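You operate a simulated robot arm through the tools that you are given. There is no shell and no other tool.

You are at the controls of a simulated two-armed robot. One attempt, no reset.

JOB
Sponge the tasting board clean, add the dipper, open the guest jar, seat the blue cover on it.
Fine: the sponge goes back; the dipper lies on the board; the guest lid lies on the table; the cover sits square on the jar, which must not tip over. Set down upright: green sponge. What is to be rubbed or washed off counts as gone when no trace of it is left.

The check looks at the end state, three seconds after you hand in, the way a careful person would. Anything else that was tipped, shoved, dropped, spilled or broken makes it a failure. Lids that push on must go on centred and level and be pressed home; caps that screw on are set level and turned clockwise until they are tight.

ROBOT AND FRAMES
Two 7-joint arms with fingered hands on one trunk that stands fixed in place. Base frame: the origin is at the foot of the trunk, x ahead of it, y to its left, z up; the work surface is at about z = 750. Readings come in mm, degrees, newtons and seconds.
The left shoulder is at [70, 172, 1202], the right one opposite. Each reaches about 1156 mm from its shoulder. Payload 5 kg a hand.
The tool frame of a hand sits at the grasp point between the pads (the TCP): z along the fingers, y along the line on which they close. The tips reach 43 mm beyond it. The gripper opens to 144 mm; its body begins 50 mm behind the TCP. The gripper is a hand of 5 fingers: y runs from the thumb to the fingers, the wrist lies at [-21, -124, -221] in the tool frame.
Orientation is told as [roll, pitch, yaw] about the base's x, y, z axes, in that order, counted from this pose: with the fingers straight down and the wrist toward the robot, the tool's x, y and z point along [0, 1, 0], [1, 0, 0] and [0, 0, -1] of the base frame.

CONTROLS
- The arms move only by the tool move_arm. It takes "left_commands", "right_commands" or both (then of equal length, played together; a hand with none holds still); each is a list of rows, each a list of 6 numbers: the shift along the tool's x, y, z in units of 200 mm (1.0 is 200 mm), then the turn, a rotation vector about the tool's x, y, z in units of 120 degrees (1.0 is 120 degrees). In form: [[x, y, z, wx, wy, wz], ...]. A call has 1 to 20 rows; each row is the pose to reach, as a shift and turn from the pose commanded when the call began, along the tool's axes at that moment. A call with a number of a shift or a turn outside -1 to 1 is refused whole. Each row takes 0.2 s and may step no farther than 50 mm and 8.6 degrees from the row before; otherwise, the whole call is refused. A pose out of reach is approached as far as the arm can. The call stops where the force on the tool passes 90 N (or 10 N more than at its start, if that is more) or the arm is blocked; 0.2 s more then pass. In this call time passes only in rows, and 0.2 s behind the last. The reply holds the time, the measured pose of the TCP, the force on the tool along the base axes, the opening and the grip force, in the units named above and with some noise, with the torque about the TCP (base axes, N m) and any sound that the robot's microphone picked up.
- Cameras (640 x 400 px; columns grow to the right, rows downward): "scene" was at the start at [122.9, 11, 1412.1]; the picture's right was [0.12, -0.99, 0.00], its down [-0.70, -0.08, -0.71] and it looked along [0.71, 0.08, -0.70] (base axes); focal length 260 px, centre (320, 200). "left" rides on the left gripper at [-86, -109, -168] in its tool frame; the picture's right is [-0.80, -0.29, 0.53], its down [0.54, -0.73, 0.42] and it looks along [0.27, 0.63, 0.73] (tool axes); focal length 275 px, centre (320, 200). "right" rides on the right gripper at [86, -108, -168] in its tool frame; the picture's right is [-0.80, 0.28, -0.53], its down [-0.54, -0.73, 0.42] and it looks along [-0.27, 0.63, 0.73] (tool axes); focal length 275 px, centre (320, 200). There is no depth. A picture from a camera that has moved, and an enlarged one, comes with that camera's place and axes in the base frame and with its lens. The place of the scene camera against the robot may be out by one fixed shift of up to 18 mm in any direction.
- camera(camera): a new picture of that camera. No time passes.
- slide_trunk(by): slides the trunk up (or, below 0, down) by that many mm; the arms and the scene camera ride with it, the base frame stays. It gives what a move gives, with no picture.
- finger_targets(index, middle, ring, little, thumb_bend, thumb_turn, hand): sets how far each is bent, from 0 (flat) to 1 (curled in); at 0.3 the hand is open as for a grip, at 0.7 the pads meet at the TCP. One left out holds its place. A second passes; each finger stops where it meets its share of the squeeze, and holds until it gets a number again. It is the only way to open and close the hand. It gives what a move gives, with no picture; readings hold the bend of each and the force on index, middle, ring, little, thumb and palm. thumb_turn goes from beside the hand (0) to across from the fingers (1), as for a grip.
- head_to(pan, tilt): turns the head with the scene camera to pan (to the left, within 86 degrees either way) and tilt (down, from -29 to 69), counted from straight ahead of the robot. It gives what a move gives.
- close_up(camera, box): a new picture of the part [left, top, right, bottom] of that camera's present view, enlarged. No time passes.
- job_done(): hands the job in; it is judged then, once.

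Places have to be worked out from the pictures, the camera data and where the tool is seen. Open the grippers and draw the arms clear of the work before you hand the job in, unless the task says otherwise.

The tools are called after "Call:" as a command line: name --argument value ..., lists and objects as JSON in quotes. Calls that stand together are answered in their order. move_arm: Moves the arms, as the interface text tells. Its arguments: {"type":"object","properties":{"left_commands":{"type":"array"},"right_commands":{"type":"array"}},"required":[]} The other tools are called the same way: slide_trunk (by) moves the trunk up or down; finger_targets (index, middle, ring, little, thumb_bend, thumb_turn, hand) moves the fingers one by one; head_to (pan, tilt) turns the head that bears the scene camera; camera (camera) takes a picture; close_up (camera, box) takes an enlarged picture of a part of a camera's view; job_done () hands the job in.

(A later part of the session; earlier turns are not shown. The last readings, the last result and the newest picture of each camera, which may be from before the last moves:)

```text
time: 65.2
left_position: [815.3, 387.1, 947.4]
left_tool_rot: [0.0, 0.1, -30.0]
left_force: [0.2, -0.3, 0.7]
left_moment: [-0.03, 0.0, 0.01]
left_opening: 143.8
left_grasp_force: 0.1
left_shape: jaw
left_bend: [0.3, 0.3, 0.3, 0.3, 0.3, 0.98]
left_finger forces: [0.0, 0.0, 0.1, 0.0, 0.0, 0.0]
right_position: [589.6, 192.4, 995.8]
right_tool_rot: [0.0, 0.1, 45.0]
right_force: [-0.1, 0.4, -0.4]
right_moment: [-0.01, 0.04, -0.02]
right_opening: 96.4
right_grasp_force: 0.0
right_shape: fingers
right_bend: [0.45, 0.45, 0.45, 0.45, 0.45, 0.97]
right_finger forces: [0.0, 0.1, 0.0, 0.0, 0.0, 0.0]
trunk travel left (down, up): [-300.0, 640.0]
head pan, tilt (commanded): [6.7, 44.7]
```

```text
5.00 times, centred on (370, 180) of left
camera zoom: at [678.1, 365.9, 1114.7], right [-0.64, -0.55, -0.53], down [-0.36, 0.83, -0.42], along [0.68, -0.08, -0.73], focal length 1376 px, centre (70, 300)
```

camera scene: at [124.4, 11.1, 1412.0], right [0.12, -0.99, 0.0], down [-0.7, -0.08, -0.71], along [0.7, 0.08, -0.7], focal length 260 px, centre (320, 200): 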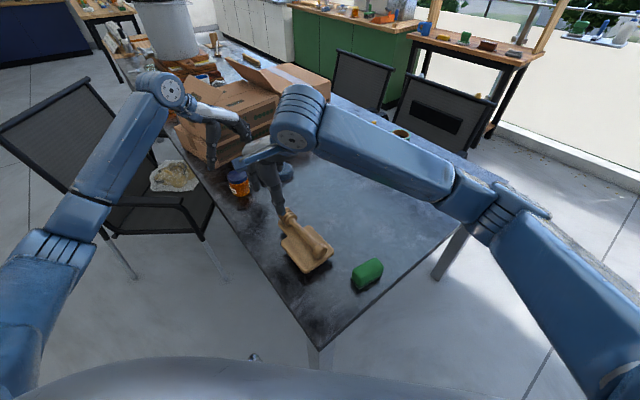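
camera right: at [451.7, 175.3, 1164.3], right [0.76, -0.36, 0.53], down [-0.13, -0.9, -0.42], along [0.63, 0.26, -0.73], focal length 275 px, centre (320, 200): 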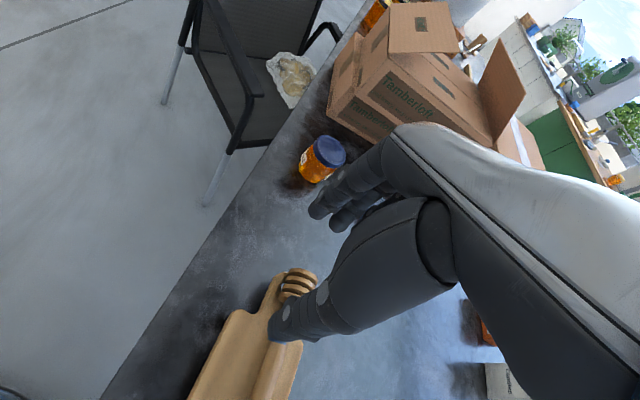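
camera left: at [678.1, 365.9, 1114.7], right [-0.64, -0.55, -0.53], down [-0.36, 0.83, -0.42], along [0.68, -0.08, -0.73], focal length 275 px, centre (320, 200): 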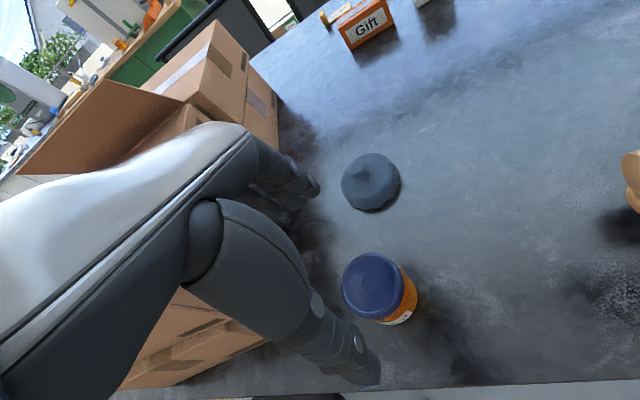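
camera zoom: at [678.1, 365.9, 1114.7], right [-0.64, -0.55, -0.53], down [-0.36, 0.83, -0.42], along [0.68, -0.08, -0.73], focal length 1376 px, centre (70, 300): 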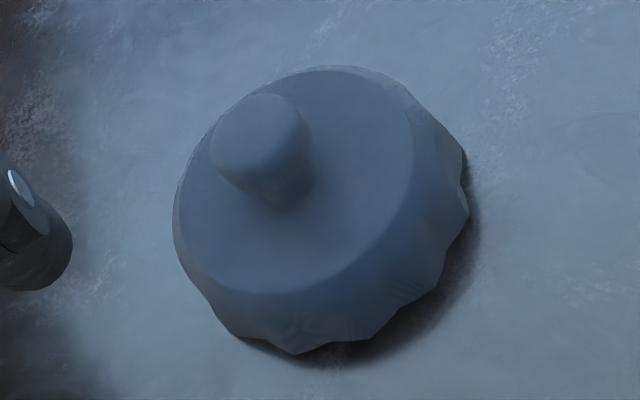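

The lid centre is at about (812.5, 387.5). I preshape the left hand and lower it so the fingertips come to the lid's skirt (TCP about 862).

Call:
finger_targets --hand "left" --index 0.42 --middle 0.42 --ring 0.42 --little 0.42 --thumb_bend 0.42

Call:
move_arm --left_commands '[[0, -0.01, 0.12, 0, 0, 0], [0, -0.01, 0.24, 0, 0, 0], [0, -0.01, 0.34, 0, 0, 0], [0, -0.01, 0.43, 0, 0, 0]]'

Call:
camera --camera "left"

Call:
close_up --camera "right" --box '[260, 90, 380, 200]'

```text
time: 66.2
left_position: [815.1, 386.2, 948.6]
left_tool_rot: [0.0, -0.1, -29.8]
left_force: [0.2, -0.5, 0.1]
left_moment: [0.01, 0.02, -0.02]
left_opening: 108.1
left_grasp_force: 0.1
left_shape: fingers
left_bend: [0.42, 0.42, 0.42, 0.42, 0.42, 0.98]
left_finger forces: [0.1, 0.0, 0.2, 0.1, 0.0, 0.0]
right_position: [588.0, 192.8, 996.5]
right_tool_rot: [0.0, 0.0, 44.9]
right_force: [-0.7, 0.3, 0.6]
right_moment: [-0.03, 0.01, -0.03]
right_opening: 96.1
right_grasp_force: 0.0
right_shape: fingers
right_bend: [0.45, 0.45, 0.45, 0.45, 0.45, 0.97]
right_finger forces: [0.1, 0.0, 0.0, 0.1, 0.1, 0.1]
trunk travel left (down, up): [-300.0, 640.0]
head pan, tilt (commanded): [6.7, 44.7]
```

```text
time: 67.2
left_position: [812.3, 387.0, 862.0]
left_tool_rot: [-0.1, -0.1, -30.0]
left_force: [-0.3, 0.6, 0.6]
left_moment: [0.0, 0.02, -0.02]
left_opening: 108.1
left_grasp_force: 0.1
left_shape: fingers
left_bend: [0.42, 0.42, 0.42, 0.42, 0.42, 0.98]
left_finger forces: [0.0, 0.1, 0.0, 0.1, 0.0, 0.0]
right_position: [589.0, 193.0, 997.3]
right_tool_rot: [0.0, 0.0, 45.1]
right_force: [0.0, 0.0, -0.1]
right_moment: [0.0, 0.01, 0.01]
right_opening: 96.4
right_grasp_force: 0.0
right_shape: fingers
right_bend: [0.45, 0.45, 0.45, 0.45, 0.45, 0.97]
right_finger forces: [0.0, 0.1, 0.0, 0.0, 0.2, 0.0]
trunk travel left (down, up): [-300.0, 640.0]
head pan, tilt (commanded): [6.7, 44.7]
```

```text
taken
camera left: at [674.9, 365.9, 1029.5], right [-0.64, -0.55, -0.53], down [-0.36, 0.83, -0.42], along [0.68, -0.08, -0.73], focal length 275 px, centre (320, 200)
```

left: 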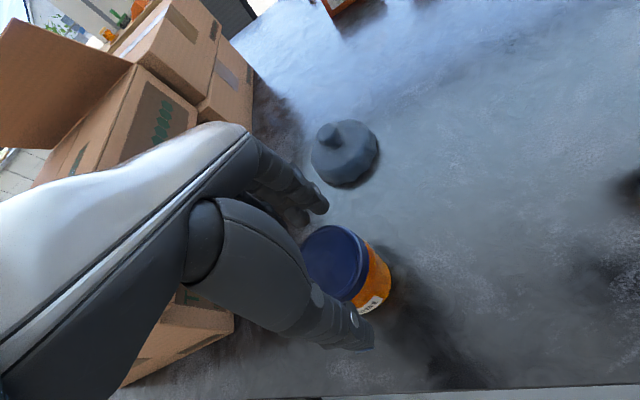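

```text
3.64 times, centred on (320, 145) of right
camera zoom: at [451.7, 175.9, 1164.5], right [0.76, -0.36, 0.53], down [-0.13, -0.9, -0.42], along [0.63, 0.25, -0.73], focal length 1001 px, centre (320, 400)
```

zoom: 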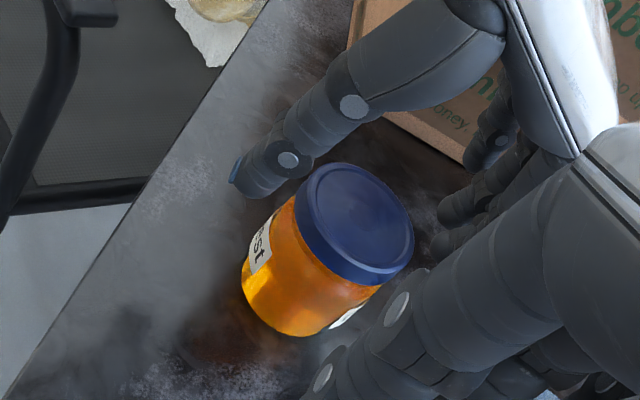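

The hand straddles the lid. I close gently to make contact with the lid skirt.

Call:
finger_targets --hand "left" --index 0.5 --middle 0.5 --ring 0.5 --little 0.5 --thumb_bend 0.5

Call:
close_up --camera "right" --box '[260, 90, 380, 200]'

Call:
close_up --camera "left" --box '[240, 160, 440, 360]'

```text
time: 68.2
left_position: [812.9, 386.8, 863.4]
left_tool_rot: [0.0, 0.0, -29.9]
left_force: [-0.3, -0.9, 1.1]
left_moment: [-0.01, -0.02, 0.02]
left_opening: 79.1
left_grasp_force: 0.1
left_shape: fingers
left_bend: [0.5, 0.5, 0.5, 0.5, 0.5, 0.98]
left_finger forces: [0.0, 0.0, 0.0, 0.0, 0.0, 0.0]
right_position: [588.9, 192.3, 997.0]
right_tool_rot: [0.0, 0.0, 45.1]
right_force: [0.0, 0.4, -0.8]
right_moment: [0.0, -0.03, -0.03]
right_opening: 96.0
right_grasp_force: 0.1
right_shape: fingers
right_bend: [0.45, 0.45, 0.45, 0.45, 0.45, 0.97]
right_finger forces: [0.0, 0.0, 0.0, 0.0, 0.1, 0.0]
trunk travel left (down, up): [-300.0, 640.0]
head pan, tilt (commanded): [6.7, 44.7]
```

```text
3.64 times, centred on (320, 145) of right
camera zoom: at [451.5, 175.7, 1164.6], right [0.76, -0.36, 0.53], down [-0.13, -0.9, -0.42], along [0.63, 0.25, -0.73], focal length 1001 px, centre (320, 400)
```

zoom: 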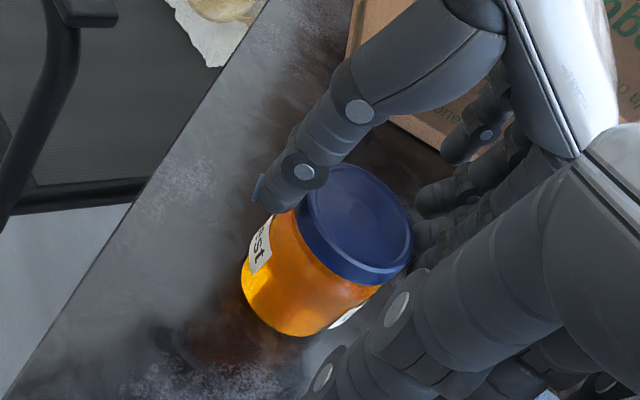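

```text
2.00 times, centred on (340, 260) of left
camera zoom: at [674.6, 365.9, 1029.8], right [-0.64, -0.55, -0.53], down [-0.36, 0.83, -0.42], along [0.68, -0.08, -0.73], focal length 551 px, centre (280, 80)
```

zoom: 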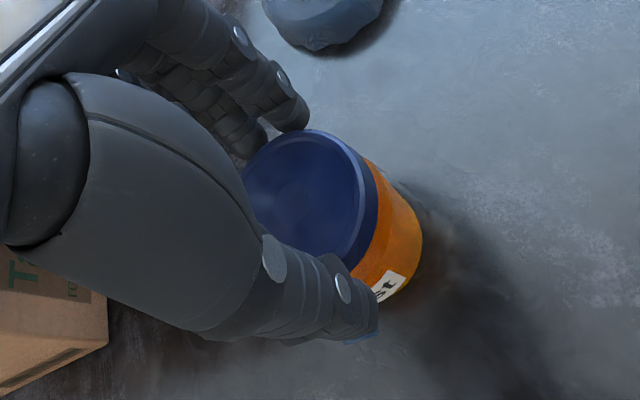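

No contact yet; closing further.

Call:
finger_targets --hand "left" --index 0.54 --middle 0.54 --ring 0.54 --little 0.54 --thumb_bend 0.54

Call:
close_up --camera "right" --box '[260, 90, 380, 200]'

Call:
close_up --camera "left" --box '[240, 160, 440, 360]'

```text
time: 69.2
left_position: [813.0, 387.4, 862.4]
left_tool_rot: [-0.1, -0.1, -29.9]
left_force: [1.2, -1.1, 1.0]
left_moment: [-0.04, -0.04, -0.01]
left_opening: 69.5
left_grasp_force: 2.5
left_shape: fingers
left_bend: [0.53, 0.53, 0.54, 0.54, 0.52, 0.98]
left_finger forces: [1.6, 1.2, 0.0, 0.0, 1.7, 0.0]
right_position: [588.1, 191.5, 996.5]
right_tool_rot: [0.0, 0.0, 44.9]
right_force: [0.5, -0.1, -0.3]
right_moment: [0.02, 0.0, -0.01]
right_opening: 96.0
right_grasp_force: 0.0
right_shape: fingers
right_bend: [0.45, 0.45, 0.45, 0.45, 0.45, 0.97]
right_finger forces: [0.0, 0.1, 0.0, 0.1, 0.0, 0.0]
trunk travel left (down, up): [-300.0, 640.0]
head pan, tilt (commanded): [6.7, 44.7]
```

```text
3.64 times, centred on (320, 145) of right
camera zoom: at [451.5, 175.6, 1164.6], right [0.76, -0.36, 0.53], down [-0.13, -0.9, -0.42], along [0.63, 0.25, -0.73], focal length 1001 px, centre (320, 400)
```

zoom: 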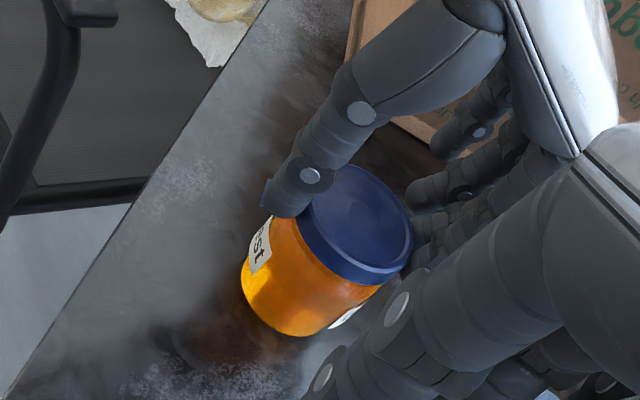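

```text
2.00 times, centred on (340, 260) of left
camera zoom: at [674.6, 365.8, 1029.8], right [-0.64, -0.55, -0.53], down [-0.36, 0.83, -0.42], along [0.68, -0.08, -0.73], focal length 551 px, centre (280, 80)
```

zoom: 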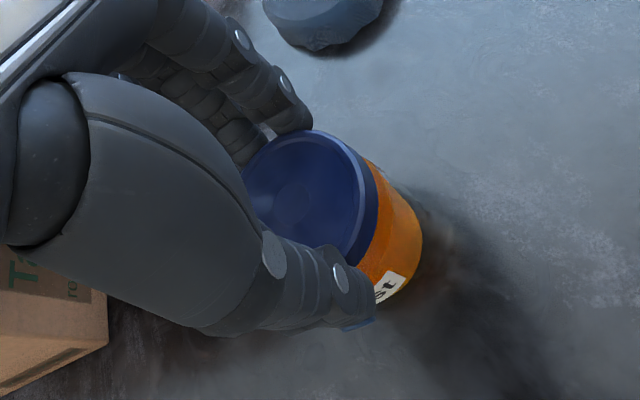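

Contact on both sides of the lid. I firm up the grip.

Call:
finger_targets --hand "left" --index 0.59 --middle 0.59 --ring 0.6 --little 0.62 --thumb_bend 0.6

Call:
close_up --camera "right" --box '[260, 90, 380, 200]'

Call:
close_up --camera "left" --box '[240, 160, 440, 360]'

```text
time: 70.2
left_position: [812.2, 387.8, 862.4]
left_tool_rot: [0.0, 0.0, -29.9]
left_force: [2.1, 0.3, 0.2]
left_moment: [0.03, -0.11, 0.01]
left_opening: 67.5
left_grasp_force: 10.7
left_shape: fingers
left_bend: [0.54, 0.56, 0.6, 0.62, 0.53, 0.97]
left_finger forces: [5.5, 5.6, 0.0, 0.0, 9.9, 0.0]
right_position: [587.9, 192.1, 996.9]
right_tool_rot: [0.0, 0.0, 45.1]
right_force: [-0.3, 0.9, 0.6]
right_moment: [-0.02, -0.05, -0.05]
right_opening: 96.2
right_grasp_force: 0.0
right_shape: fingers
right_bend: [0.45, 0.45, 0.45, 0.45, 0.45, 0.97]
right_finger forces: [0.0, 0.0, 0.0, 0.0, 0.0, 0.1]
trunk travel left (down, up): [-300.0, 640.0]
head pan, tilt (commanded): [6.7, 44.7]
```

```text
3.64 times, centred on (320, 145) of right
camera zoom: at [451.6, 175.7, 1164.6], right [0.76, -0.36, 0.53], down [-0.13, -0.9, -0.42], along [0.63, 0.25, -0.73], focal length 1001 px, centre (320, 400)
```

zoom: 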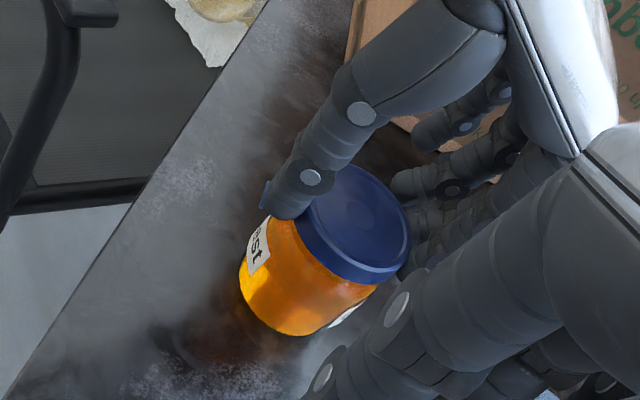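

```text
2.00 times, centred on (340, 260) of left
camera zoom: at [674.7, 365.9, 1029.8], right [-0.64, -0.55, -0.53], down [-0.36, 0.83, -0.42], along [0.68, -0.08, -0.73], focal length 551 px, centre (280, 80)
```

zoom: 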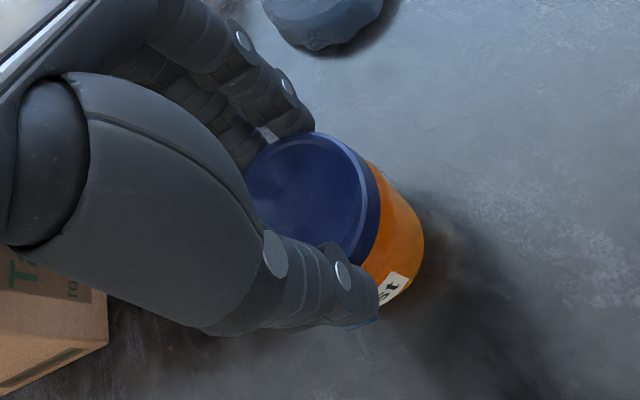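

Good grip (about 11 N). Now a small counter-clockwise twist test of 10°, watching the torque and whether the jar's label turns along.

Call:
move_arm --left_commands '[[0, 0, 0, 0, 0, -0.03], [0, 0, 0, 0, 0, -0.06], [0, 0, 0, 0, 0, -0.085]]'

Call:
close_up --camera "right" --box '[260, 90, 380, 200]'

Call:
close_up --camera "left" --box '[240, 160, 440, 360]'

```text
time: 71.0
left_position: [812.5, 388.9, 861.9]
left_tool_rot: [0.1, 0.1, -19.7]
left_force: [0.7, -0.1, -1.8]
left_moment: [0.02, -0.01, -0.01]
left_opening: 67.1
left_grasp_force: 10.3
left_shape: fingers
left_bend: [0.54, 0.56, 0.6, 0.62, 0.53, 0.97]
left_finger forces: [5.1, 4.9, 0.0, 0.0, 10.4, 0.0]
right_position: [588.3, 192.6, 996.4]
right_tool_rot: [0.0, 0.0, 44.9]
right_force: [-0.6, -0.3, 0.6]
right_moment: [-0.01, -0.05, 0.0]
right_opening: 96.1
right_grasp_force: 0.1
right_shape: fingers
right_bend: [0.45, 0.45, 0.45, 0.45, 0.45, 0.97]
right_finger forces: [0.0, 0.0, 0.0, 0.0, 0.1, 0.0]
trunk travel left (down, up): [-300.0, 640.0]
head pan, tilt (commanded): [6.7, 44.7]
```

```text
3.64 times, centred on (320, 145) of right
camera zoom: at [451.5, 175.7, 1164.6], right [0.76, -0.36, 0.53], down [-0.13, -0.9, -0.42], along [0.63, 0.25, -0.73], focal length 1001 px, centre (320, 400)
```

zoom: 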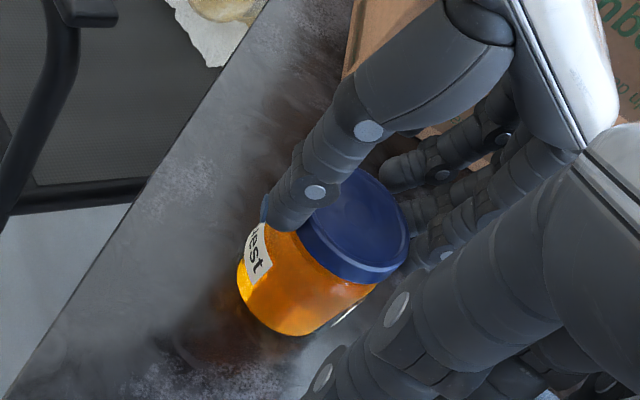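

```text
2.00 times, centred on (340, 260) of left
camera zoom: at [680.1, 342.4, 1030.1], right [-0.54, -0.65, -0.53], down [-0.5, 0.76, -0.42], along [0.68, 0.04, -0.73], focal length 551 px, centre (280, 80)
```

zoom: 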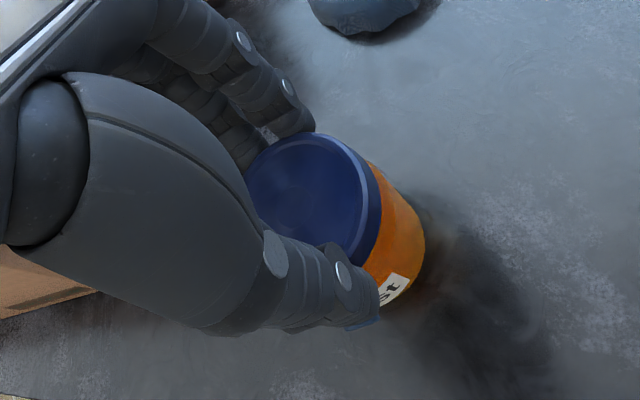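

The jar turns along with the lid (no torque, label rotates), so it needs a second hand. The jar is too low on the table for a clean side grip, so my plan: lift the jar by its lid with the left hand, grip the glass body from the right with the right hand in the air, then twist. First I release the lid, flatten ring and little out of the way, and re-grip at a better yaw.

Call:
finger_targets --hand "left" --index 0.44 --middle 0.44 --ring 0.0 --little 0.0 --thumb_bend 0.44

Call:
close_up --camera "right" --box '[240, 60, 440, 200]'

Call:
camera --camera "left"

```text
time: 72.0
left_position: [813.0, 386.6, 862.8]
left_tool_rot: [0.0, -0.1, -19.7]
left_force: [-0.7, -0.3, -1.0]
left_moment: [-0.01, -0.01, -0.03]
left_opening: 99.9
left_grasp_force: 0.2
left_shape: fingers
left_bend: [0.44, 0.44, 0.0, 0.0, 0.44, 0.97]
left_finger forces: [0.0, 0.0, 0.0, 0.0, 0.0, 0.1]
right_position: [588.9, 192.0, 995.8]
right_tool_rot: [0.0, 0.0, 45.1]
right_force: [0.4, 0.1, 0.0]
right_moment: [-0.04, -0.02, 0.03]
right_opening: 96.4
right_grasp_force: 0.0
right_shape: fingers
right_bend: [0.45, 0.45, 0.45, 0.45, 0.45, 0.97]
right_finger forces: [0.1, 0.0, 0.0, 0.0, 0.0, 0.0]
trunk travel left (down, up): [-300.0, 640.0]
head pan, tilt (commanded): [6.7, 44.7]
```

```text
2.86 times, centred on (340, 130) of right
camera zoom: at [451.5, 175.7, 1164.6], right [0.76, -0.36, 0.53], down [-0.13, -0.9, -0.42], along [0.63, 0.25, -0.73], focal length 786 px, centre (263, 400)
```

zoom: 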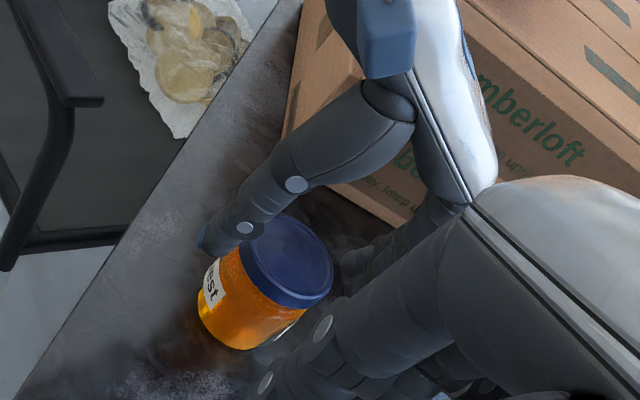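

```text
taken
camera left: at [680.1, 342.6, 1030.3], right [-0.54, -0.65, -0.53], down [-0.5, 0.76, -0.42], along [0.68, 0.04, -0.73], focal length 275 px, centre (320, 200)
```

left: 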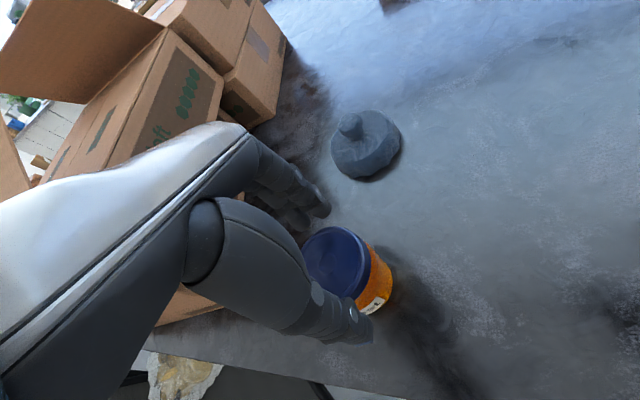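

Clear of the lid. I raise slightly and turn the left hand clockwise to yaw -80° (so the later twist has a long counter-clockwise range), re-checking the centring.

Call:
move_arm --left_commands '[[0, 0, -0.1, 0, 0, 0.05], [0, 0, -0.2, 0, 0, 0.11], [0, 0, -0.3, 0, 0, 0.17], [0, 0, -0.3, 0, 0, 0.235], [0, 0, -0.3, 0, 0, 0.3], [0, 0, -0.3, 0, 0, 0.365], [0, 0, -0.3, 0, 0, 0.43], [0, 0, -0.3, 0, 0, 0.5]]'

Call:
camera --camera "left"

Call:
camera --camera "right"

Call:
camera --camera "scene"

```text
time: 73.8
left_position: [811.2, 387.4, 923.9]
left_tool_rot: [0.0, -0.1, -79.9]
left_force: [0.4, 0.2, -0.3]
left_moment: [-0.01, 0.01, -0.02]
left_opening: 99.8
left_grasp_force: 0.0
left_shape: fingers
left_bend: [0.44, 0.44, 0.0, 0.0, 0.44, 0.97]
left_finger forces: [0.1, 0.0, 0.0, 0.0, 0.1, 0.0]
right_position: [589.1, 193.6, 996.7]
right_tool_rot: [0.0, 0.0, 45.0]
right_force: [0.5, 0.0, 0.2]
right_moment: [0.0, 0.0, 0.0]
right_opening: 96.3
right_grasp_force: 0.1
right_shape: fingers
right_bend: [0.45, 0.45, 0.45, 0.45, 0.45, 0.97]
right_finger forces: [0.1, 0.1, 0.1, 0.0, 0.1, 0.0]
trunk travel left (down, up): [-300.0, 640.0]
head pan, tilt (commanded): [6.7, 44.7]
```

```text
taken
camera left: at [707.8, 477.8, 1091.0], right [-0.83, 0.14, -0.53], down [0.41, 0.81, -0.42], along [0.37, -0.57, -0.73], focal length 275 px, centre (320, 200)
```

left: 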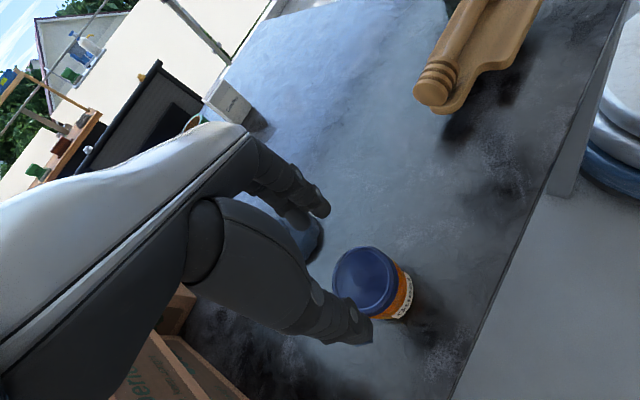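

```text
taken
camera right: at [451.9, 175.3, 1164.5], right [0.76, -0.36, 0.53], down [-0.13, -0.9, -0.42], along [0.63, 0.25, -0.73], focal length 275 px, centre (320, 200)
```

right: 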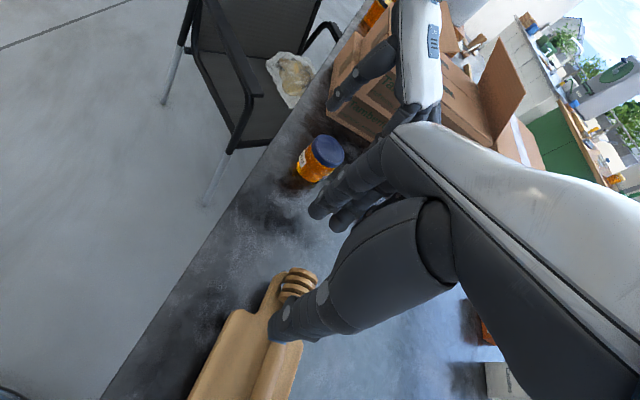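

```text
taken
camera scene: at [123.4, 10.5, 1412.1], right [0.12, -0.99, 0.0], down [-0.7, -0.08, -0.71], along [0.71, 0.08, -0.7], focal length 260 px, centre (320, 200)
```

scene: 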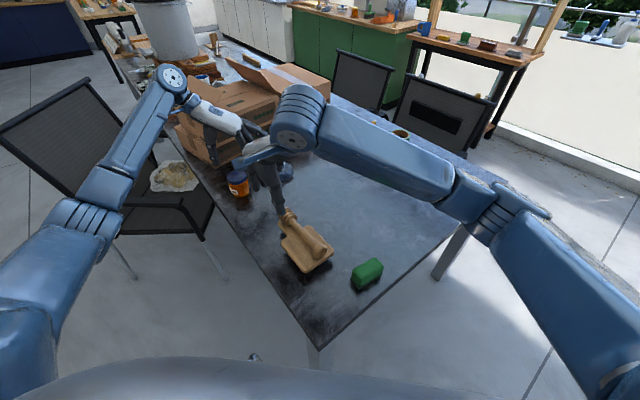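

I zoom on the lid to check the centring at this yaw.

Call:
close_up --camera "left" --box '[320, 235, 430, 330]'

Call:
close_up --camera "right" --box '[285, 125, 365, 195]'

```text
4.21 times, centred on (375, 282) of left
camera zoom: at [707.8, 477.8, 1091.0], right [-0.83, 0.14, -0.53], down [0.41, 0.81, -0.42], along [0.37, -0.57, -0.73], focal length 1159 px, centre (88, -147)
```

zoom: 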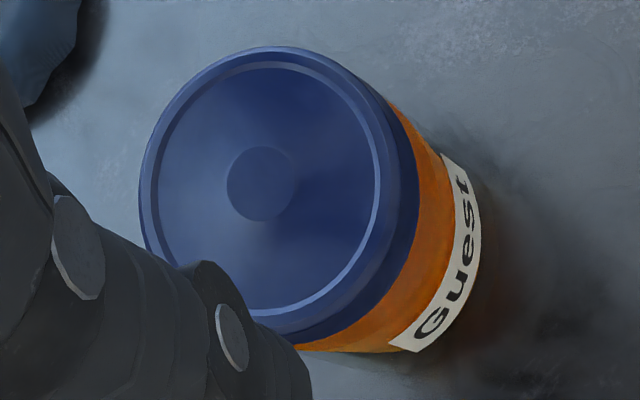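

```text
5.71 times, centred on (325, 160) of right
camera zoom: at [451.9, 175.3, 1164.5], right [0.76, -0.36, 0.53], down [-0.13, -0.9, -0.42], along [0.63, 0.25, -0.73], focal length 1573 px, centre (291, 429)
```

zoom: 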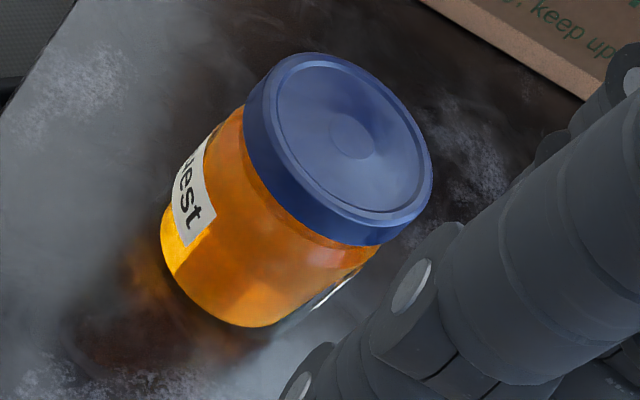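

Lid centre is at about (810.5, 388.5), matching the hand. I lower back to the skirt and grip with thumb, index and middle.

Call:
move_arm --left_commands '[[0, 0, 0.1, 0, 0, 0], [0, 0, 0.2, 0, 0, 0], [0, 0, 0.27, 0, 0, 0], [0, 0, 0.31, 0, 0, 0]]'

Call:
finger_targets --hand "left" --index 0.54 --middle 0.54 --thumb_bend 0.54

Call:
close_up --camera "right" --box '[240, 80, 400, 200]'

Call:
close_up --camera "left" --box '[240, 160, 440, 360]'

```text
time: 74.8
left_position: [812.6, 387.4, 860.1]
left_tool_rot: [-0.1, 0.0, -79.8]
left_force: [0.4, -0.4, 0.0]
left_moment: [-0.02, 0.01, 0.03]
left_opening: 99.9
left_grasp_force: 0.1
left_shape: fingers
left_bend: [0.44, 0.44, 0.0, 0.0, 0.44, 0.97]
left_finger forces: [0.0, 0.0, 0.0, 0.0, 0.1, 0.0]
right_position: [589.2, 192.2, 996.3]
right_tool_rot: [0.1, -0.1, 45.0]
right_force: [0.3, -1.0, 0.5]
right_moment: [-0.02, -0.01, 0.0]
right_opening: 96.1
right_grasp_force: 0.1
right_shape: fingers
right_bend: [0.45, 0.45, 0.45, 0.45, 0.45, 0.97]
right_finger forces: [0.0, 0.0, 0.0, 0.0, 0.1, 0.0]
trunk travel left (down, up): [-300.0, 640.0]
head pan, tilt (commanded): [6.7, 44.7]
```

```text
time: 75.8
left_position: [812.3, 387.1, 861.6]
left_tool_rot: [0.0, 0.1, -79.7]
left_force: [-0.7, 1.2, -0.2]
left_moment: [0.08, 0.0, -0.03]
left_opening: 70.7
left_grasp_force: 2.1
left_shape: fingers
left_bend: [0.53, 0.54, 0.0, 0.0, 0.52, 0.97]
left_finger forces: [1.4, 0.1, 0.1, 0.0, 2.8, 0.1]
right_position: [587.2, 193.4, 997.1]
right_tool_rot: [0.0, 0.0, 45.0]
right_force: [0.7, -0.6, -0.4]
right_moment: [0.0, 0.01, 0.0]
right_opening: 96.1
right_grasp_force: 0.1
right_shape: fingers
right_bend: [0.45, 0.45, 0.45, 0.45, 0.45, 0.97]
right_finger forces: [0.1, 0.0, 0.0, 0.0, 0.0, 0.1]
trunk travel left (down, up): [-300.0, 640.0]
head pan, tilt (commanded): [6.7, 44.7]
```

```text
3.33 times, centred on (320, 140) of right
camera zoom: at [451.4, 175.8, 1164.6], right [0.76, -0.36, 0.53], down [-0.13, -0.9, -0.42], along [0.63, 0.25, -0.73], focal length 918 px, centre (320, 400)
```

zoom: 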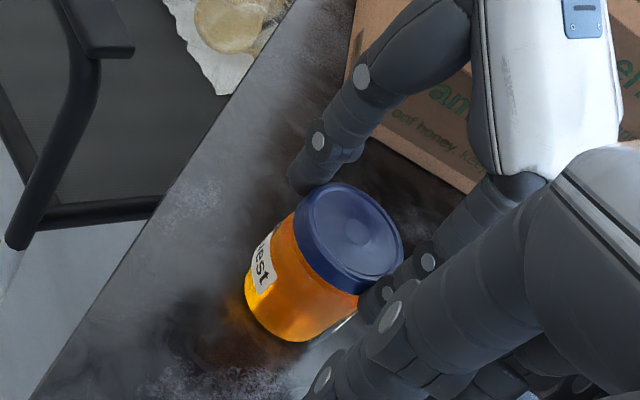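

```text
2.00 times, centred on (340, 260) of left
camera zoom: at [706.9, 478.0, 1028.2], right [-0.83, 0.14, -0.53], down [0.4, 0.81, -0.42], along [0.37, -0.57, -0.73], focal length 551 px, centre (280, 80)
```

zoom: 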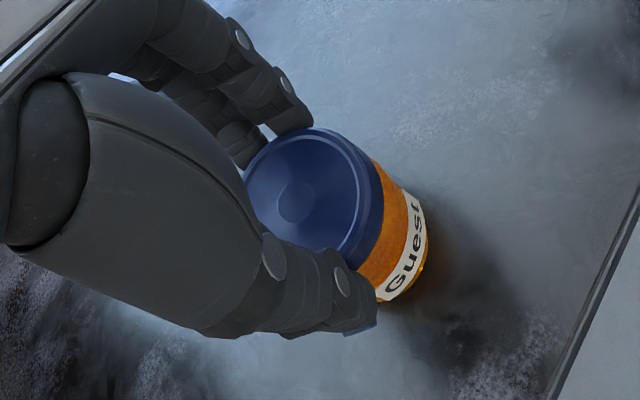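

The lid sits about 5 mm toward the thumb; I open slightly, shift the hand 4 mm that way and grip again.

Call:
finger_targets --hand "left" --index 0.48 --middle 0.48 --thumb_bend 0.48

Call:
move_arm --left_commands '[[-0.005, -0.02, 0, 0, 0, 0]]'

Call:
finger_targets --hand "left" --index 0.56 --middle 0.57 --thumb_bend 0.56

Call:
close_up --camera "left" --box '[240, 160, 440, 360]'

```text
time: 76.8
left_position: [812.2, 388.1, 861.4]
left_tool_rot: [0.0, 0.0, -79.7]
left_force: [-0.7, -0.5, 0.2]
left_moment: [-0.01, 0.01, 0.03]
left_opening: 85.3
left_grasp_force: 0.0
left_shape: fingers
left_bend: [0.48, 0.48, 0.0, 0.0, 0.48, 0.97]
left_finger forces: [0.0, 0.0, 0.1, 0.1, 0.1, 0.1]
right_position: [587.6, 192.9, 996.9]
right_tool_rot: [0.0, 0.0, 44.9]
right_force: [0.6, -0.1, -0.1]
right_moment: [0.01, -0.01, -0.04]
right_opening: 96.2
right_grasp_force: 0.1
right_shape: fingers
right_bend: [0.45, 0.45, 0.45, 0.45, 0.45, 0.97]
right_finger forces: [0.0, 0.0, 0.1, 0.1, 0.1, 0.0]
trunk travel left (down, up): [-300.0, 640.0]
head pan, tilt (commanded): [6.7, 44.7]
```

```text
time: 77.2
left_position: [810.2, 391.7, 862.0]
left_tool_rot: [0.0, 0.0, -79.6]
left_force: [0.8, 0.1, -0.2]
left_moment: [0.01, -0.02, 0.0]
left_opening: 85.3
left_grasp_force: 0.1
left_shape: fingers
left_bend: [0.48, 0.48, 0.0, 0.0, 0.48, 0.97]
left_finger forces: [0.0, 0.0, 0.0, 0.0, 0.0, 0.0]
right_position: [588.1, 192.8, 997.3]
right_tool_rot: [0.0, 0.1, 45.0]
right_force: [0.7, 0.1, 1.2]
right_moment: [-0.01, 0.01, 0.0]
right_opening: 96.2
right_grasp_force: 0.1
right_shape: fingers
right_bend: [0.45, 0.45, 0.45, 0.45, 0.45, 0.97]
right_finger forces: [0.0, 0.0, 0.0, 0.1, 0.0, 0.0]
trunk travel left (down, up): [-300.0, 640.0]
head pan, tilt (commanded): [6.7, 44.7]
```

```text
time: 78.2
left_position: [810.1, 390.3, 861.1]
left_tool_rot: [0.0, 0.1, -79.7]
left_force: [0.4, -2.2, -0.3]
left_moment: [-0.09, -0.03, 0.01]
left_opening: 69.4
left_grasp_force: 5.6
left_shape: fingers
left_bend: [0.53, 0.54, 0.0, 0.0, 0.53, 0.97]
left_finger forces: [3.7, 2.6, 0.0, 0.1, 4.7, 0.0]
right_position: [587.7, 191.6, 996.5]
right_tool_rot: [-0.1, -0.1, 45.0]
right_force: [0.3, -0.4, 1.0]
right_moment: [0.03, 0.01, -0.01]
right_opening: 96.2
right_grasp_force: 0.1
right_shape: fingers
right_bend: [0.45, 0.45, 0.45, 0.45, 0.45, 0.97]
right_finger forces: [0.0, 0.1, 0.0, 0.1, 0.1, 0.0]
trunk travel left (down, up): [-300.0, 640.0]
head pan, tilt (commanded): [6.7, 44.7]
```

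```text
2.00 times, centred on (340, 260) of left
camera zoom: at [705.0, 481.8, 1028.2], right [-0.83, 0.14, -0.53], down [0.4, 0.81, -0.42], along [0.37, -0.57, -0.73], focal length 551 px, centre (280, 80)
```

zoom: 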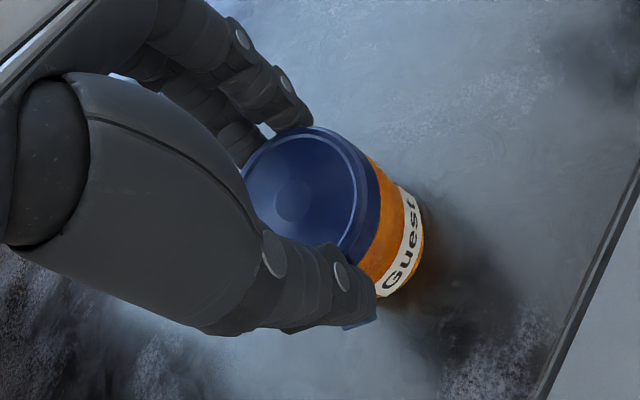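

Balanced contact. I tighten the grip for lifting.

Call:
finger_targets --hand "left" --index 0.64 --middle 0.66 --thumb_bend 0.66

Call:
close_up --camera "left" --box '[240, 160, 440, 360]'

Call:
close_up --camera "right" --box '[240, 80, 400, 200]'

```text
time: 79.2
left_position: [809.0, 391.4, 860.7]
left_tool_rot: [-0.1, 0.0, -79.8]
left_force: [1.6, 1.6, 0.2]
left_moment: [0.05, -0.07, -0.01]
left_opening: 67.6
left_grasp_force: 16.3
left_shape: fingers
left_bend: [0.54, 0.56, 0.0, 0.0, 0.56, 0.96]
left_finger forces: [7.7, 7.5, 0.0, 0.0, 17.0, 0.1]
right_position: [588.7, 193.2, 996.7]
right_tool_rot: [0.0, 0.0, 45.0]
right_force: [-0.2, -0.5, 0.3]
right_moment: [0.02, -0.01, -0.04]
right_opening: 96.3
right_grasp_force: 0.1
right_shape: fingers
right_bend: [0.45, 0.45, 0.45, 0.45, 0.45, 0.97]
right_finger forces: [0.0, 0.0, 0.1, 0.0, 0.0, 0.0]
trunk travel left (down, up): [-300.0, 640.0]
head pan, tilt (commanded): [6.7, 44.7]
```

```text
2.00 times, centred on (340, 260) of left
camera zoom: at [705.0, 482.2, 1028.1], right [-0.83, 0.14, -0.53], down [0.4, 0.81, -0.42], along [0.37, -0.57, -0.73], focal length 551 px, centre (280, 80)
```

zoom: 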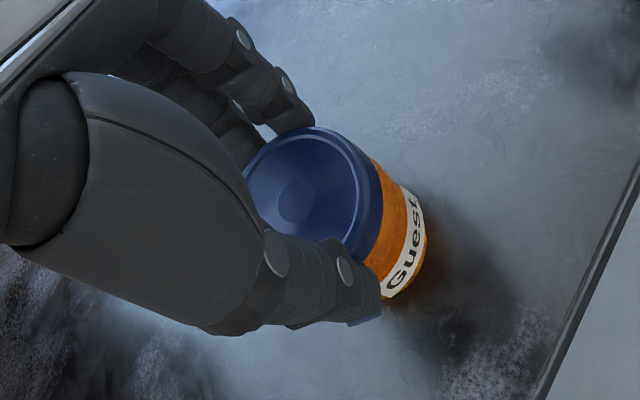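

```text
3.33 times, centred on (320, 140) of right
camera zoom: at [451.5, 175.8, 1164.6], right [0.76, -0.36, 0.53], down [-0.13, -0.9, -0.42], along [0.63, 0.25, -0.73], focal length 918 px, centre (320, 400)
```

zoom: 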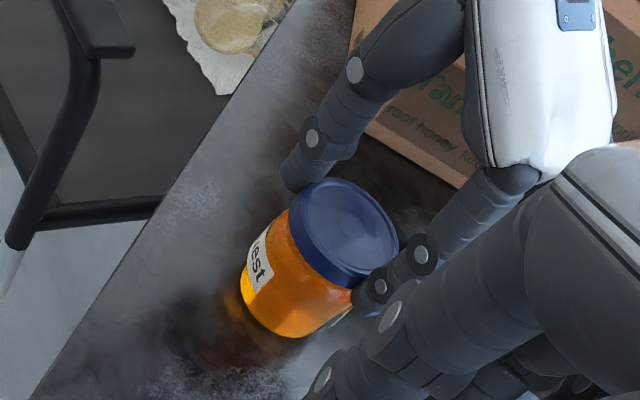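

Grip is 16-17 N on the lid. I test-lift 3 mm and read the load.

Call:
move_arm --left_commands '[[0, 0, -0.005, 0, 0, 0], [0, 0, -0.01, 0, 0, 0], [0, 0, -0.015, 0, 0, 0]]'

Call:
close_up --camera "right" --box '[280, 120, 360, 190]'

```text
time: 80.0
left_position: [811.0, 391.8, 862.9]
left_tool_rot: [-0.1, 0.0, -79.8]
left_force: [0.2, 0.9, -4.0]
left_moment: [-0.03, -0.01, -0.03]
left_opening: 67.6
left_grasp_force: 15.8
left_shape: fingers
left_bend: [0.53, 0.56, 0.0, 0.0, 0.56, 0.96]
left_finger forces: [8.3, 6.9, 0.1, 0.0, 16.1, 0.1]
right_position: [588.4, 192.5, 996.5]
right_tool_rot: [0.0, 0.0, 44.9]
right_force: [-0.8, 0.8, -0.1]
right_moment: [-0.01, 0.02, 0.01]
right_opening: 96.4
right_grasp_force: 0.1
right_shape: fingers
right_bend: [0.45, 0.45, 0.45, 0.45, 0.45, 0.97]
right_finger forces: [0.0, 0.0, 0.0, 0.2, 0.0, 0.0]
trunk travel left (down, up): [-300.0, 640.0]
head pan, tilt (commanded): [6.7, 44.7]
```

```text
5.71 times, centred on (320, 155) of right
camera zoom: at [451.8, 175.8, 1164.4], right [0.76, -0.36, 0.53], down [-0.13, -0.9, -0.42], along [0.63, 0.25, -0.73], focal length 1573 px, centre (320, 457)
```

zoom: 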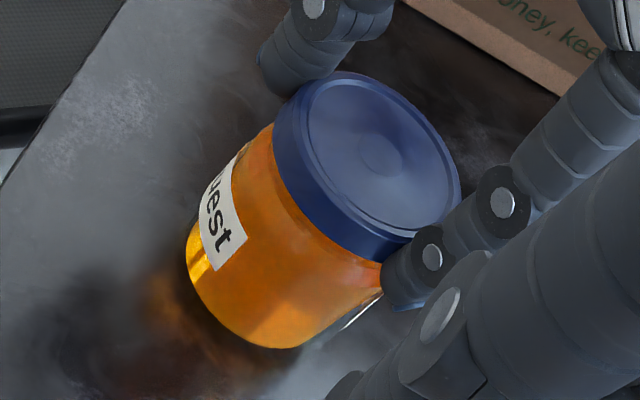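

The load is 4 N, so the jar weighs about 0.4 kg and the lid holds. I lift another 15 mm slowly and check that nothing slips.

Call:
move_arm --left_commands '[[0, 0, -0.015, 0, 0, 0], [0, 0, -0.03, 0, 0, 0], [0, 0, -0.045, 0, 0, 0], [0, 0, -0.06, 0, 0, 0], [0, 0, -0.075, 0, 0, 0]]'

Call:
close_up --camera "right" --box '[280, 110, 360, 190]'

Call:
close_up --camera "left" --box '[240, 160, 440, 360]'

```text
time: 81.2
left_position: [810.2, 393.1, 878.8]
left_tool_rot: [-0.2, 0.0, -79.7]
left_force: [0.0, 0.4, -4.2]
left_moment: [-0.01, -0.02, 0.0]
left_opening: 67.7
left_grasp_force: 15.1
left_shape: fingers
left_bend: [0.53, 0.56, 0.0, 0.0, 0.56, 0.96]
left_finger forces: [8.3, 6.8, 0.0, 0.0, 16.2, 0.0]
right_position: [588.6, 192.1, 996.7]
right_tool_rot: [0.1, 0.0, 45.0]
right_force: [-0.7, -0.2, 0.2]
right_moment: [-0.01, 0.0, -0.02]
right_opening: 96.1
right_grasp_force: 0.0
right_shape: fingers
right_bend: [0.45, 0.45, 0.45, 0.45, 0.45, 0.97]
right_finger forces: [0.0, 0.0, 0.0, 0.0, 0.1, 0.0]
trunk travel left (down, up): [-300.0, 640.0]
head pan, tilt (commanded): [6.7, 44.7]
```

```text
5.00 times, centred on (320, 150) of right
camera zoom: at [451.7, 175.8, 1164.5], right [0.76, -0.36, 0.53], down [-0.13, -0.9, -0.42], along [0.63, 0.25, -0.73], focal length 1376 px, centre (320, 450)
```

zoom: 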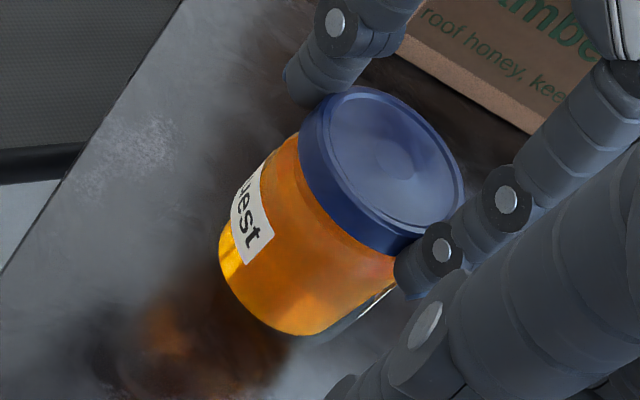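

```text
2.00 times, centred on (340, 260) of left
camera zoom: at [705.6, 483.1, 1046.3], right [-0.83, 0.14, -0.53], down [0.4, 0.81, -0.42], along [0.37, -0.57, -0.73], focal length 551 px, centre (280, 80)
```

zoom: 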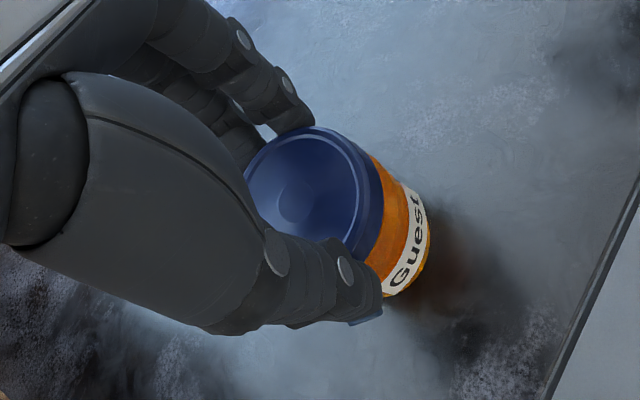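

The jar hangs steadily from the left hand. I lift it to a working height (left TCP about 1069).

Call:
move_arm --left_commands '[[0, 0, -0.05, 0, 0, 0], [0, 0, -0.13, 0, 0, 0], [0, 0, -0.22, 0, 0, 0], [0, 0, -0.32, 0, 0, 0], [0, 0, -0.42, 0, 0, 0], [0, 0, -0.52, 0, 0, 0], [0, 0, -0.62, 0, 0, 0], [0, 0, -0.72, 0, 0, 0], [0, 0, -0.81, 0, 0, 0], [0, 0, -0.88, 0, 0, 0], [0, 0, -0.93, 0, 0, 0], [0, 0, -0.95, 0, 0, 0]]'

Call:
camera --camera "scene"

Call:
camera --camera "right"

```text
time: 83.8
left_position: [810.3, 393.1, 1070.1]
left_tool_rot: [0.0, 0.0, -79.6]
left_force: [-1.4, 0.2, -3.6]
left_moment: [-0.02, -0.04, -0.02]
left_opening: 67.7
left_grasp_force: 15.9
left_shape: fingers
left_bend: [0.53, 0.57, 0.0, 0.0, 0.56, 0.96]
left_finger forces: [8.3, 6.8, 0.1, 0.0, 16.1, 0.0]
right_position: [589.5, 193.6, 996.8]
right_tool_rot: [0.1, 0.0, 45.0]
right_force: [0.4, 1.0, -0.5]
right_moment: [0.05, -0.01, -0.01]
right_opening: 96.1
right_grasp_force: 0.1
right_shape: fingers
right_bend: [0.45, 0.45, 0.45, 0.45, 0.45, 0.97]
right_finger forces: [0.0, 0.1, 0.0, 0.0, 0.1, 0.0]
trunk travel left (down, up): [-300.0, 640.0]
head pan, tilt (commanded): [6.7, 44.7]
```

```text
taken
camera scene: at [123.4, 11.3, 1412.0], right [0.12, -0.99, 0.0], down [-0.7, -0.08, -0.71], along [0.71, 0.08, -0.7], focal length 260 px, centre (320, 200)
```

scene: 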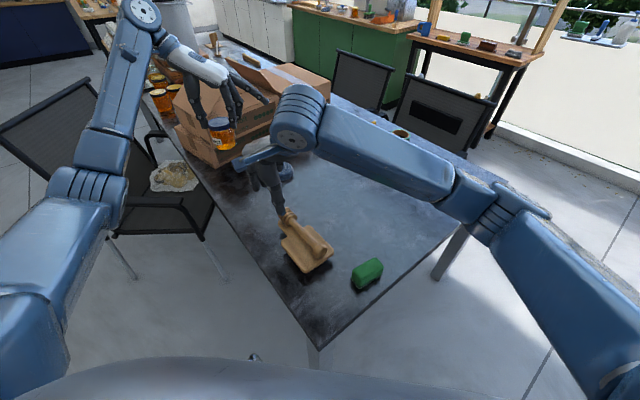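

```text
taken
camera right: at [451.9, 175.8, 1164.4], right [0.76, -0.36, 0.53], down [-0.13, -0.9, -0.42], along [0.63, 0.25, -0.73], focal length 275 px, centre (320, 200)
```

right: 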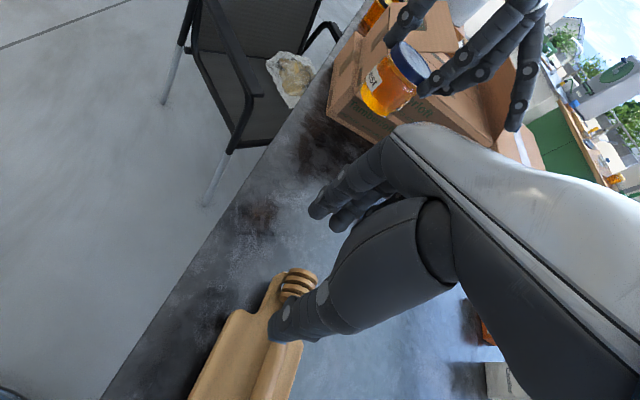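

The jar is up at z of about 958-1025. Now I preshape the right hand (ring and little flat) and reorient it to a sideways grip pointing left toward the jar's body.

Call:
finger_targets --hand "right" --index 0.32 --middle 0.32 --ring 0.0 --little 0.0 --thumb_bend 0.32

Call:
move_arm --right_commands '[[-0.07, -0.035, -0.01, 0, 0, 0.0625], [-0.14, -0.07, -0.02, 0, 0, 0.125], [-0.22, -0.11, -0.03, 0, 0, 0.1875], [-0.29, -0.145, -0.04, 0, 0, 0.25], [-0.365, -0.18, -0.05, 0, 0, 0.3125], [-0.4385, -0.219, -0.065, 0, 0, 0.375]]'

Call:
move_arm --right_commands '[[0, 0.03, 0, 0, 0.068, 0], [0, 0.07, 0, 0, 0.136, 0], [0.02, 0.12, 0, 0, 0.204, 0], [0.05, 0.18, 0, 0, 0.272, 0], [0.08, 0.24, 0, 0, 0.34, 0], [0.11, 0.3, 0, 0, 0.408, 0], [0.14, 0.36, 0.02, 0, 0.476, 0], [0.17, 0.42, 0.04, 0, 0.544, 0], [0.2, 0.48, 0.06, 0, 0.612, 0], [0.23, 0.54, 0.08, 0, 0.68, 0], [0.26, 0.6, 0.1, 0, 0.75, 0]]'

Call:
camera --camera "scene"

Call:
camera --camera "right"

```text
time: 84.8
left_position: [809.5, 393.3, 1070.1]
left_tool_rot: [-0.1, 0.0, -79.7]
left_force: [-0.2, 1.0, -3.3]
left_moment: [0.01, 0.01, 0.01]
left_opening: 67.5
left_grasp_force: 16.1
left_shape: fingers
left_bend: [0.53, 0.57, 0.0, 0.0, 0.56, 0.96]
left_finger forces: [8.3, 6.9, 0.0, 0.0, 16.0, 0.0]
right_position: [587.2, 192.2, 996.5]
right_tool_rot: [0.0, 0.1, 45.0]
right_force: [-0.6, -0.2, -0.6]
right_moment: [0.02, 0.04, 0.0]
right_opening: 142.3
right_grasp_force: 0.1
right_shape: fingers
right_bend: [0.32, 0.32, 0.0, 0.0, 0.32, 0.97]
right_finger forces: [0.1, 0.0, 0.0, 0.0, 0.1, 0.1]
trunk travel left (down, up): [-300.0, 640.0]
head pan, tilt (commanded): [6.7, 44.7]
```

```text
time: 86.2
left_position: [809.2, 392.0, 1070.4]
left_tool_rot: [-0.1, 0.0, -79.7]
left_force: [-0.8, -0.7, -3.9]
left_moment: [-0.01, 0.0, 0.0]
left_opening: 67.5
left_grasp_force: 15.4
left_shape: fingers
left_bend: [0.53, 0.57, 0.0, 0.0, 0.56, 0.96]
left_finger forces: [8.3, 6.8, 0.0, 0.0, 16.0, 0.0]
right_position: [618.6, 100.8, 1008.7]
right_tool_rot: [0.0, 0.0, -0.1]
right_force: [-1.1, -1.1, 0.7]
right_moment: [0.02, 0.0, -0.01]
right_opening: 142.2
right_grasp_force: 0.2
right_shape: fingers
right_bend: [0.32, 0.32, 0.0, 0.0, 0.32, 0.97]
right_finger forces: [0.1, 0.0, 0.0, 0.0, 0.0, 0.1]
trunk travel left (down, up): [-300.0, 640.0]
head pan, tilt (commanded): [6.7, 44.7]
```

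```text
time: 88.6
left_position: [811.3, 393.4, 1069.7]
left_tool_rot: [0.0, -0.1, -79.9]
left_force: [1.3, -0.1, -3.6]
left_moment: [0.03, 0.02, 0.03]
left_opening: 67.6
left_grasp_force: 15.5
left_shape: fingers
left_bend: [0.53, 0.57, 0.0, 0.0, 0.56, 0.96]
left_finger forces: [8.3, 6.9, 0.1, 0.1, 16.1, 0.1]
right_position: [739.6, 151.1, 989.5]
right_tool_rot: [90.1, -0.1, 0.0]
right_force: [0.3, 0.3, 0.7]
right_moment: [0.02, -0.03, 0.03]
right_opening: 142.0
right_grasp_force: 0.1
right_shape: fingers
right_bend: [0.32, 0.32, 0.0, 0.0, 0.32, 0.97]
right_finger forces: [0.0, 0.1, 0.1, 0.1, 0.0, 0.0]
trunk travel left (down, up): [-300.0, 640.0]
head pan, tilt (commanded): [6.7, 44.7]
```

```text
taken
camera scene: at [123.8, 11.5, 1412.0], right [0.12, -0.99, 0.0], down [-0.7, -0.08, -0.71], along [0.7, 0.08, -0.7], focal length 260 px, centre (320, 200)
```

scene: 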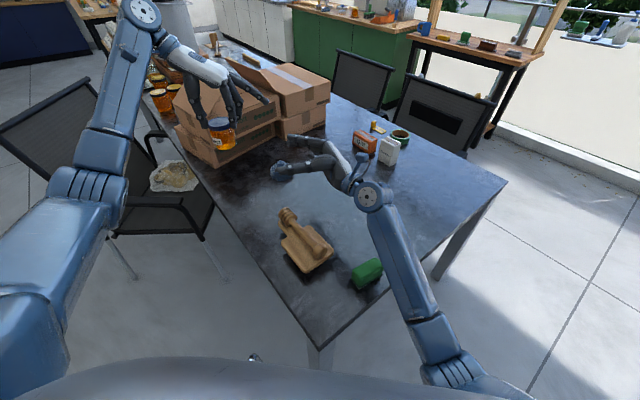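

```text
taken
camera right: at [631.6, -16.8, 1074.7], right [0.28, -0.53, -0.8], down [-0.73, 0.42, -0.54], along [0.63, 0.73, -0.27], focal length 275 px, centre (320, 200)
```

right: 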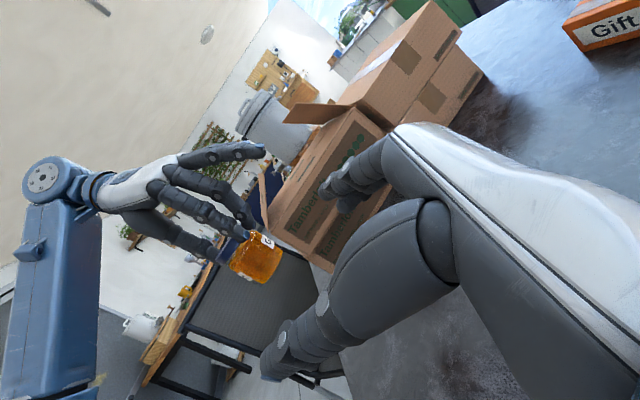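

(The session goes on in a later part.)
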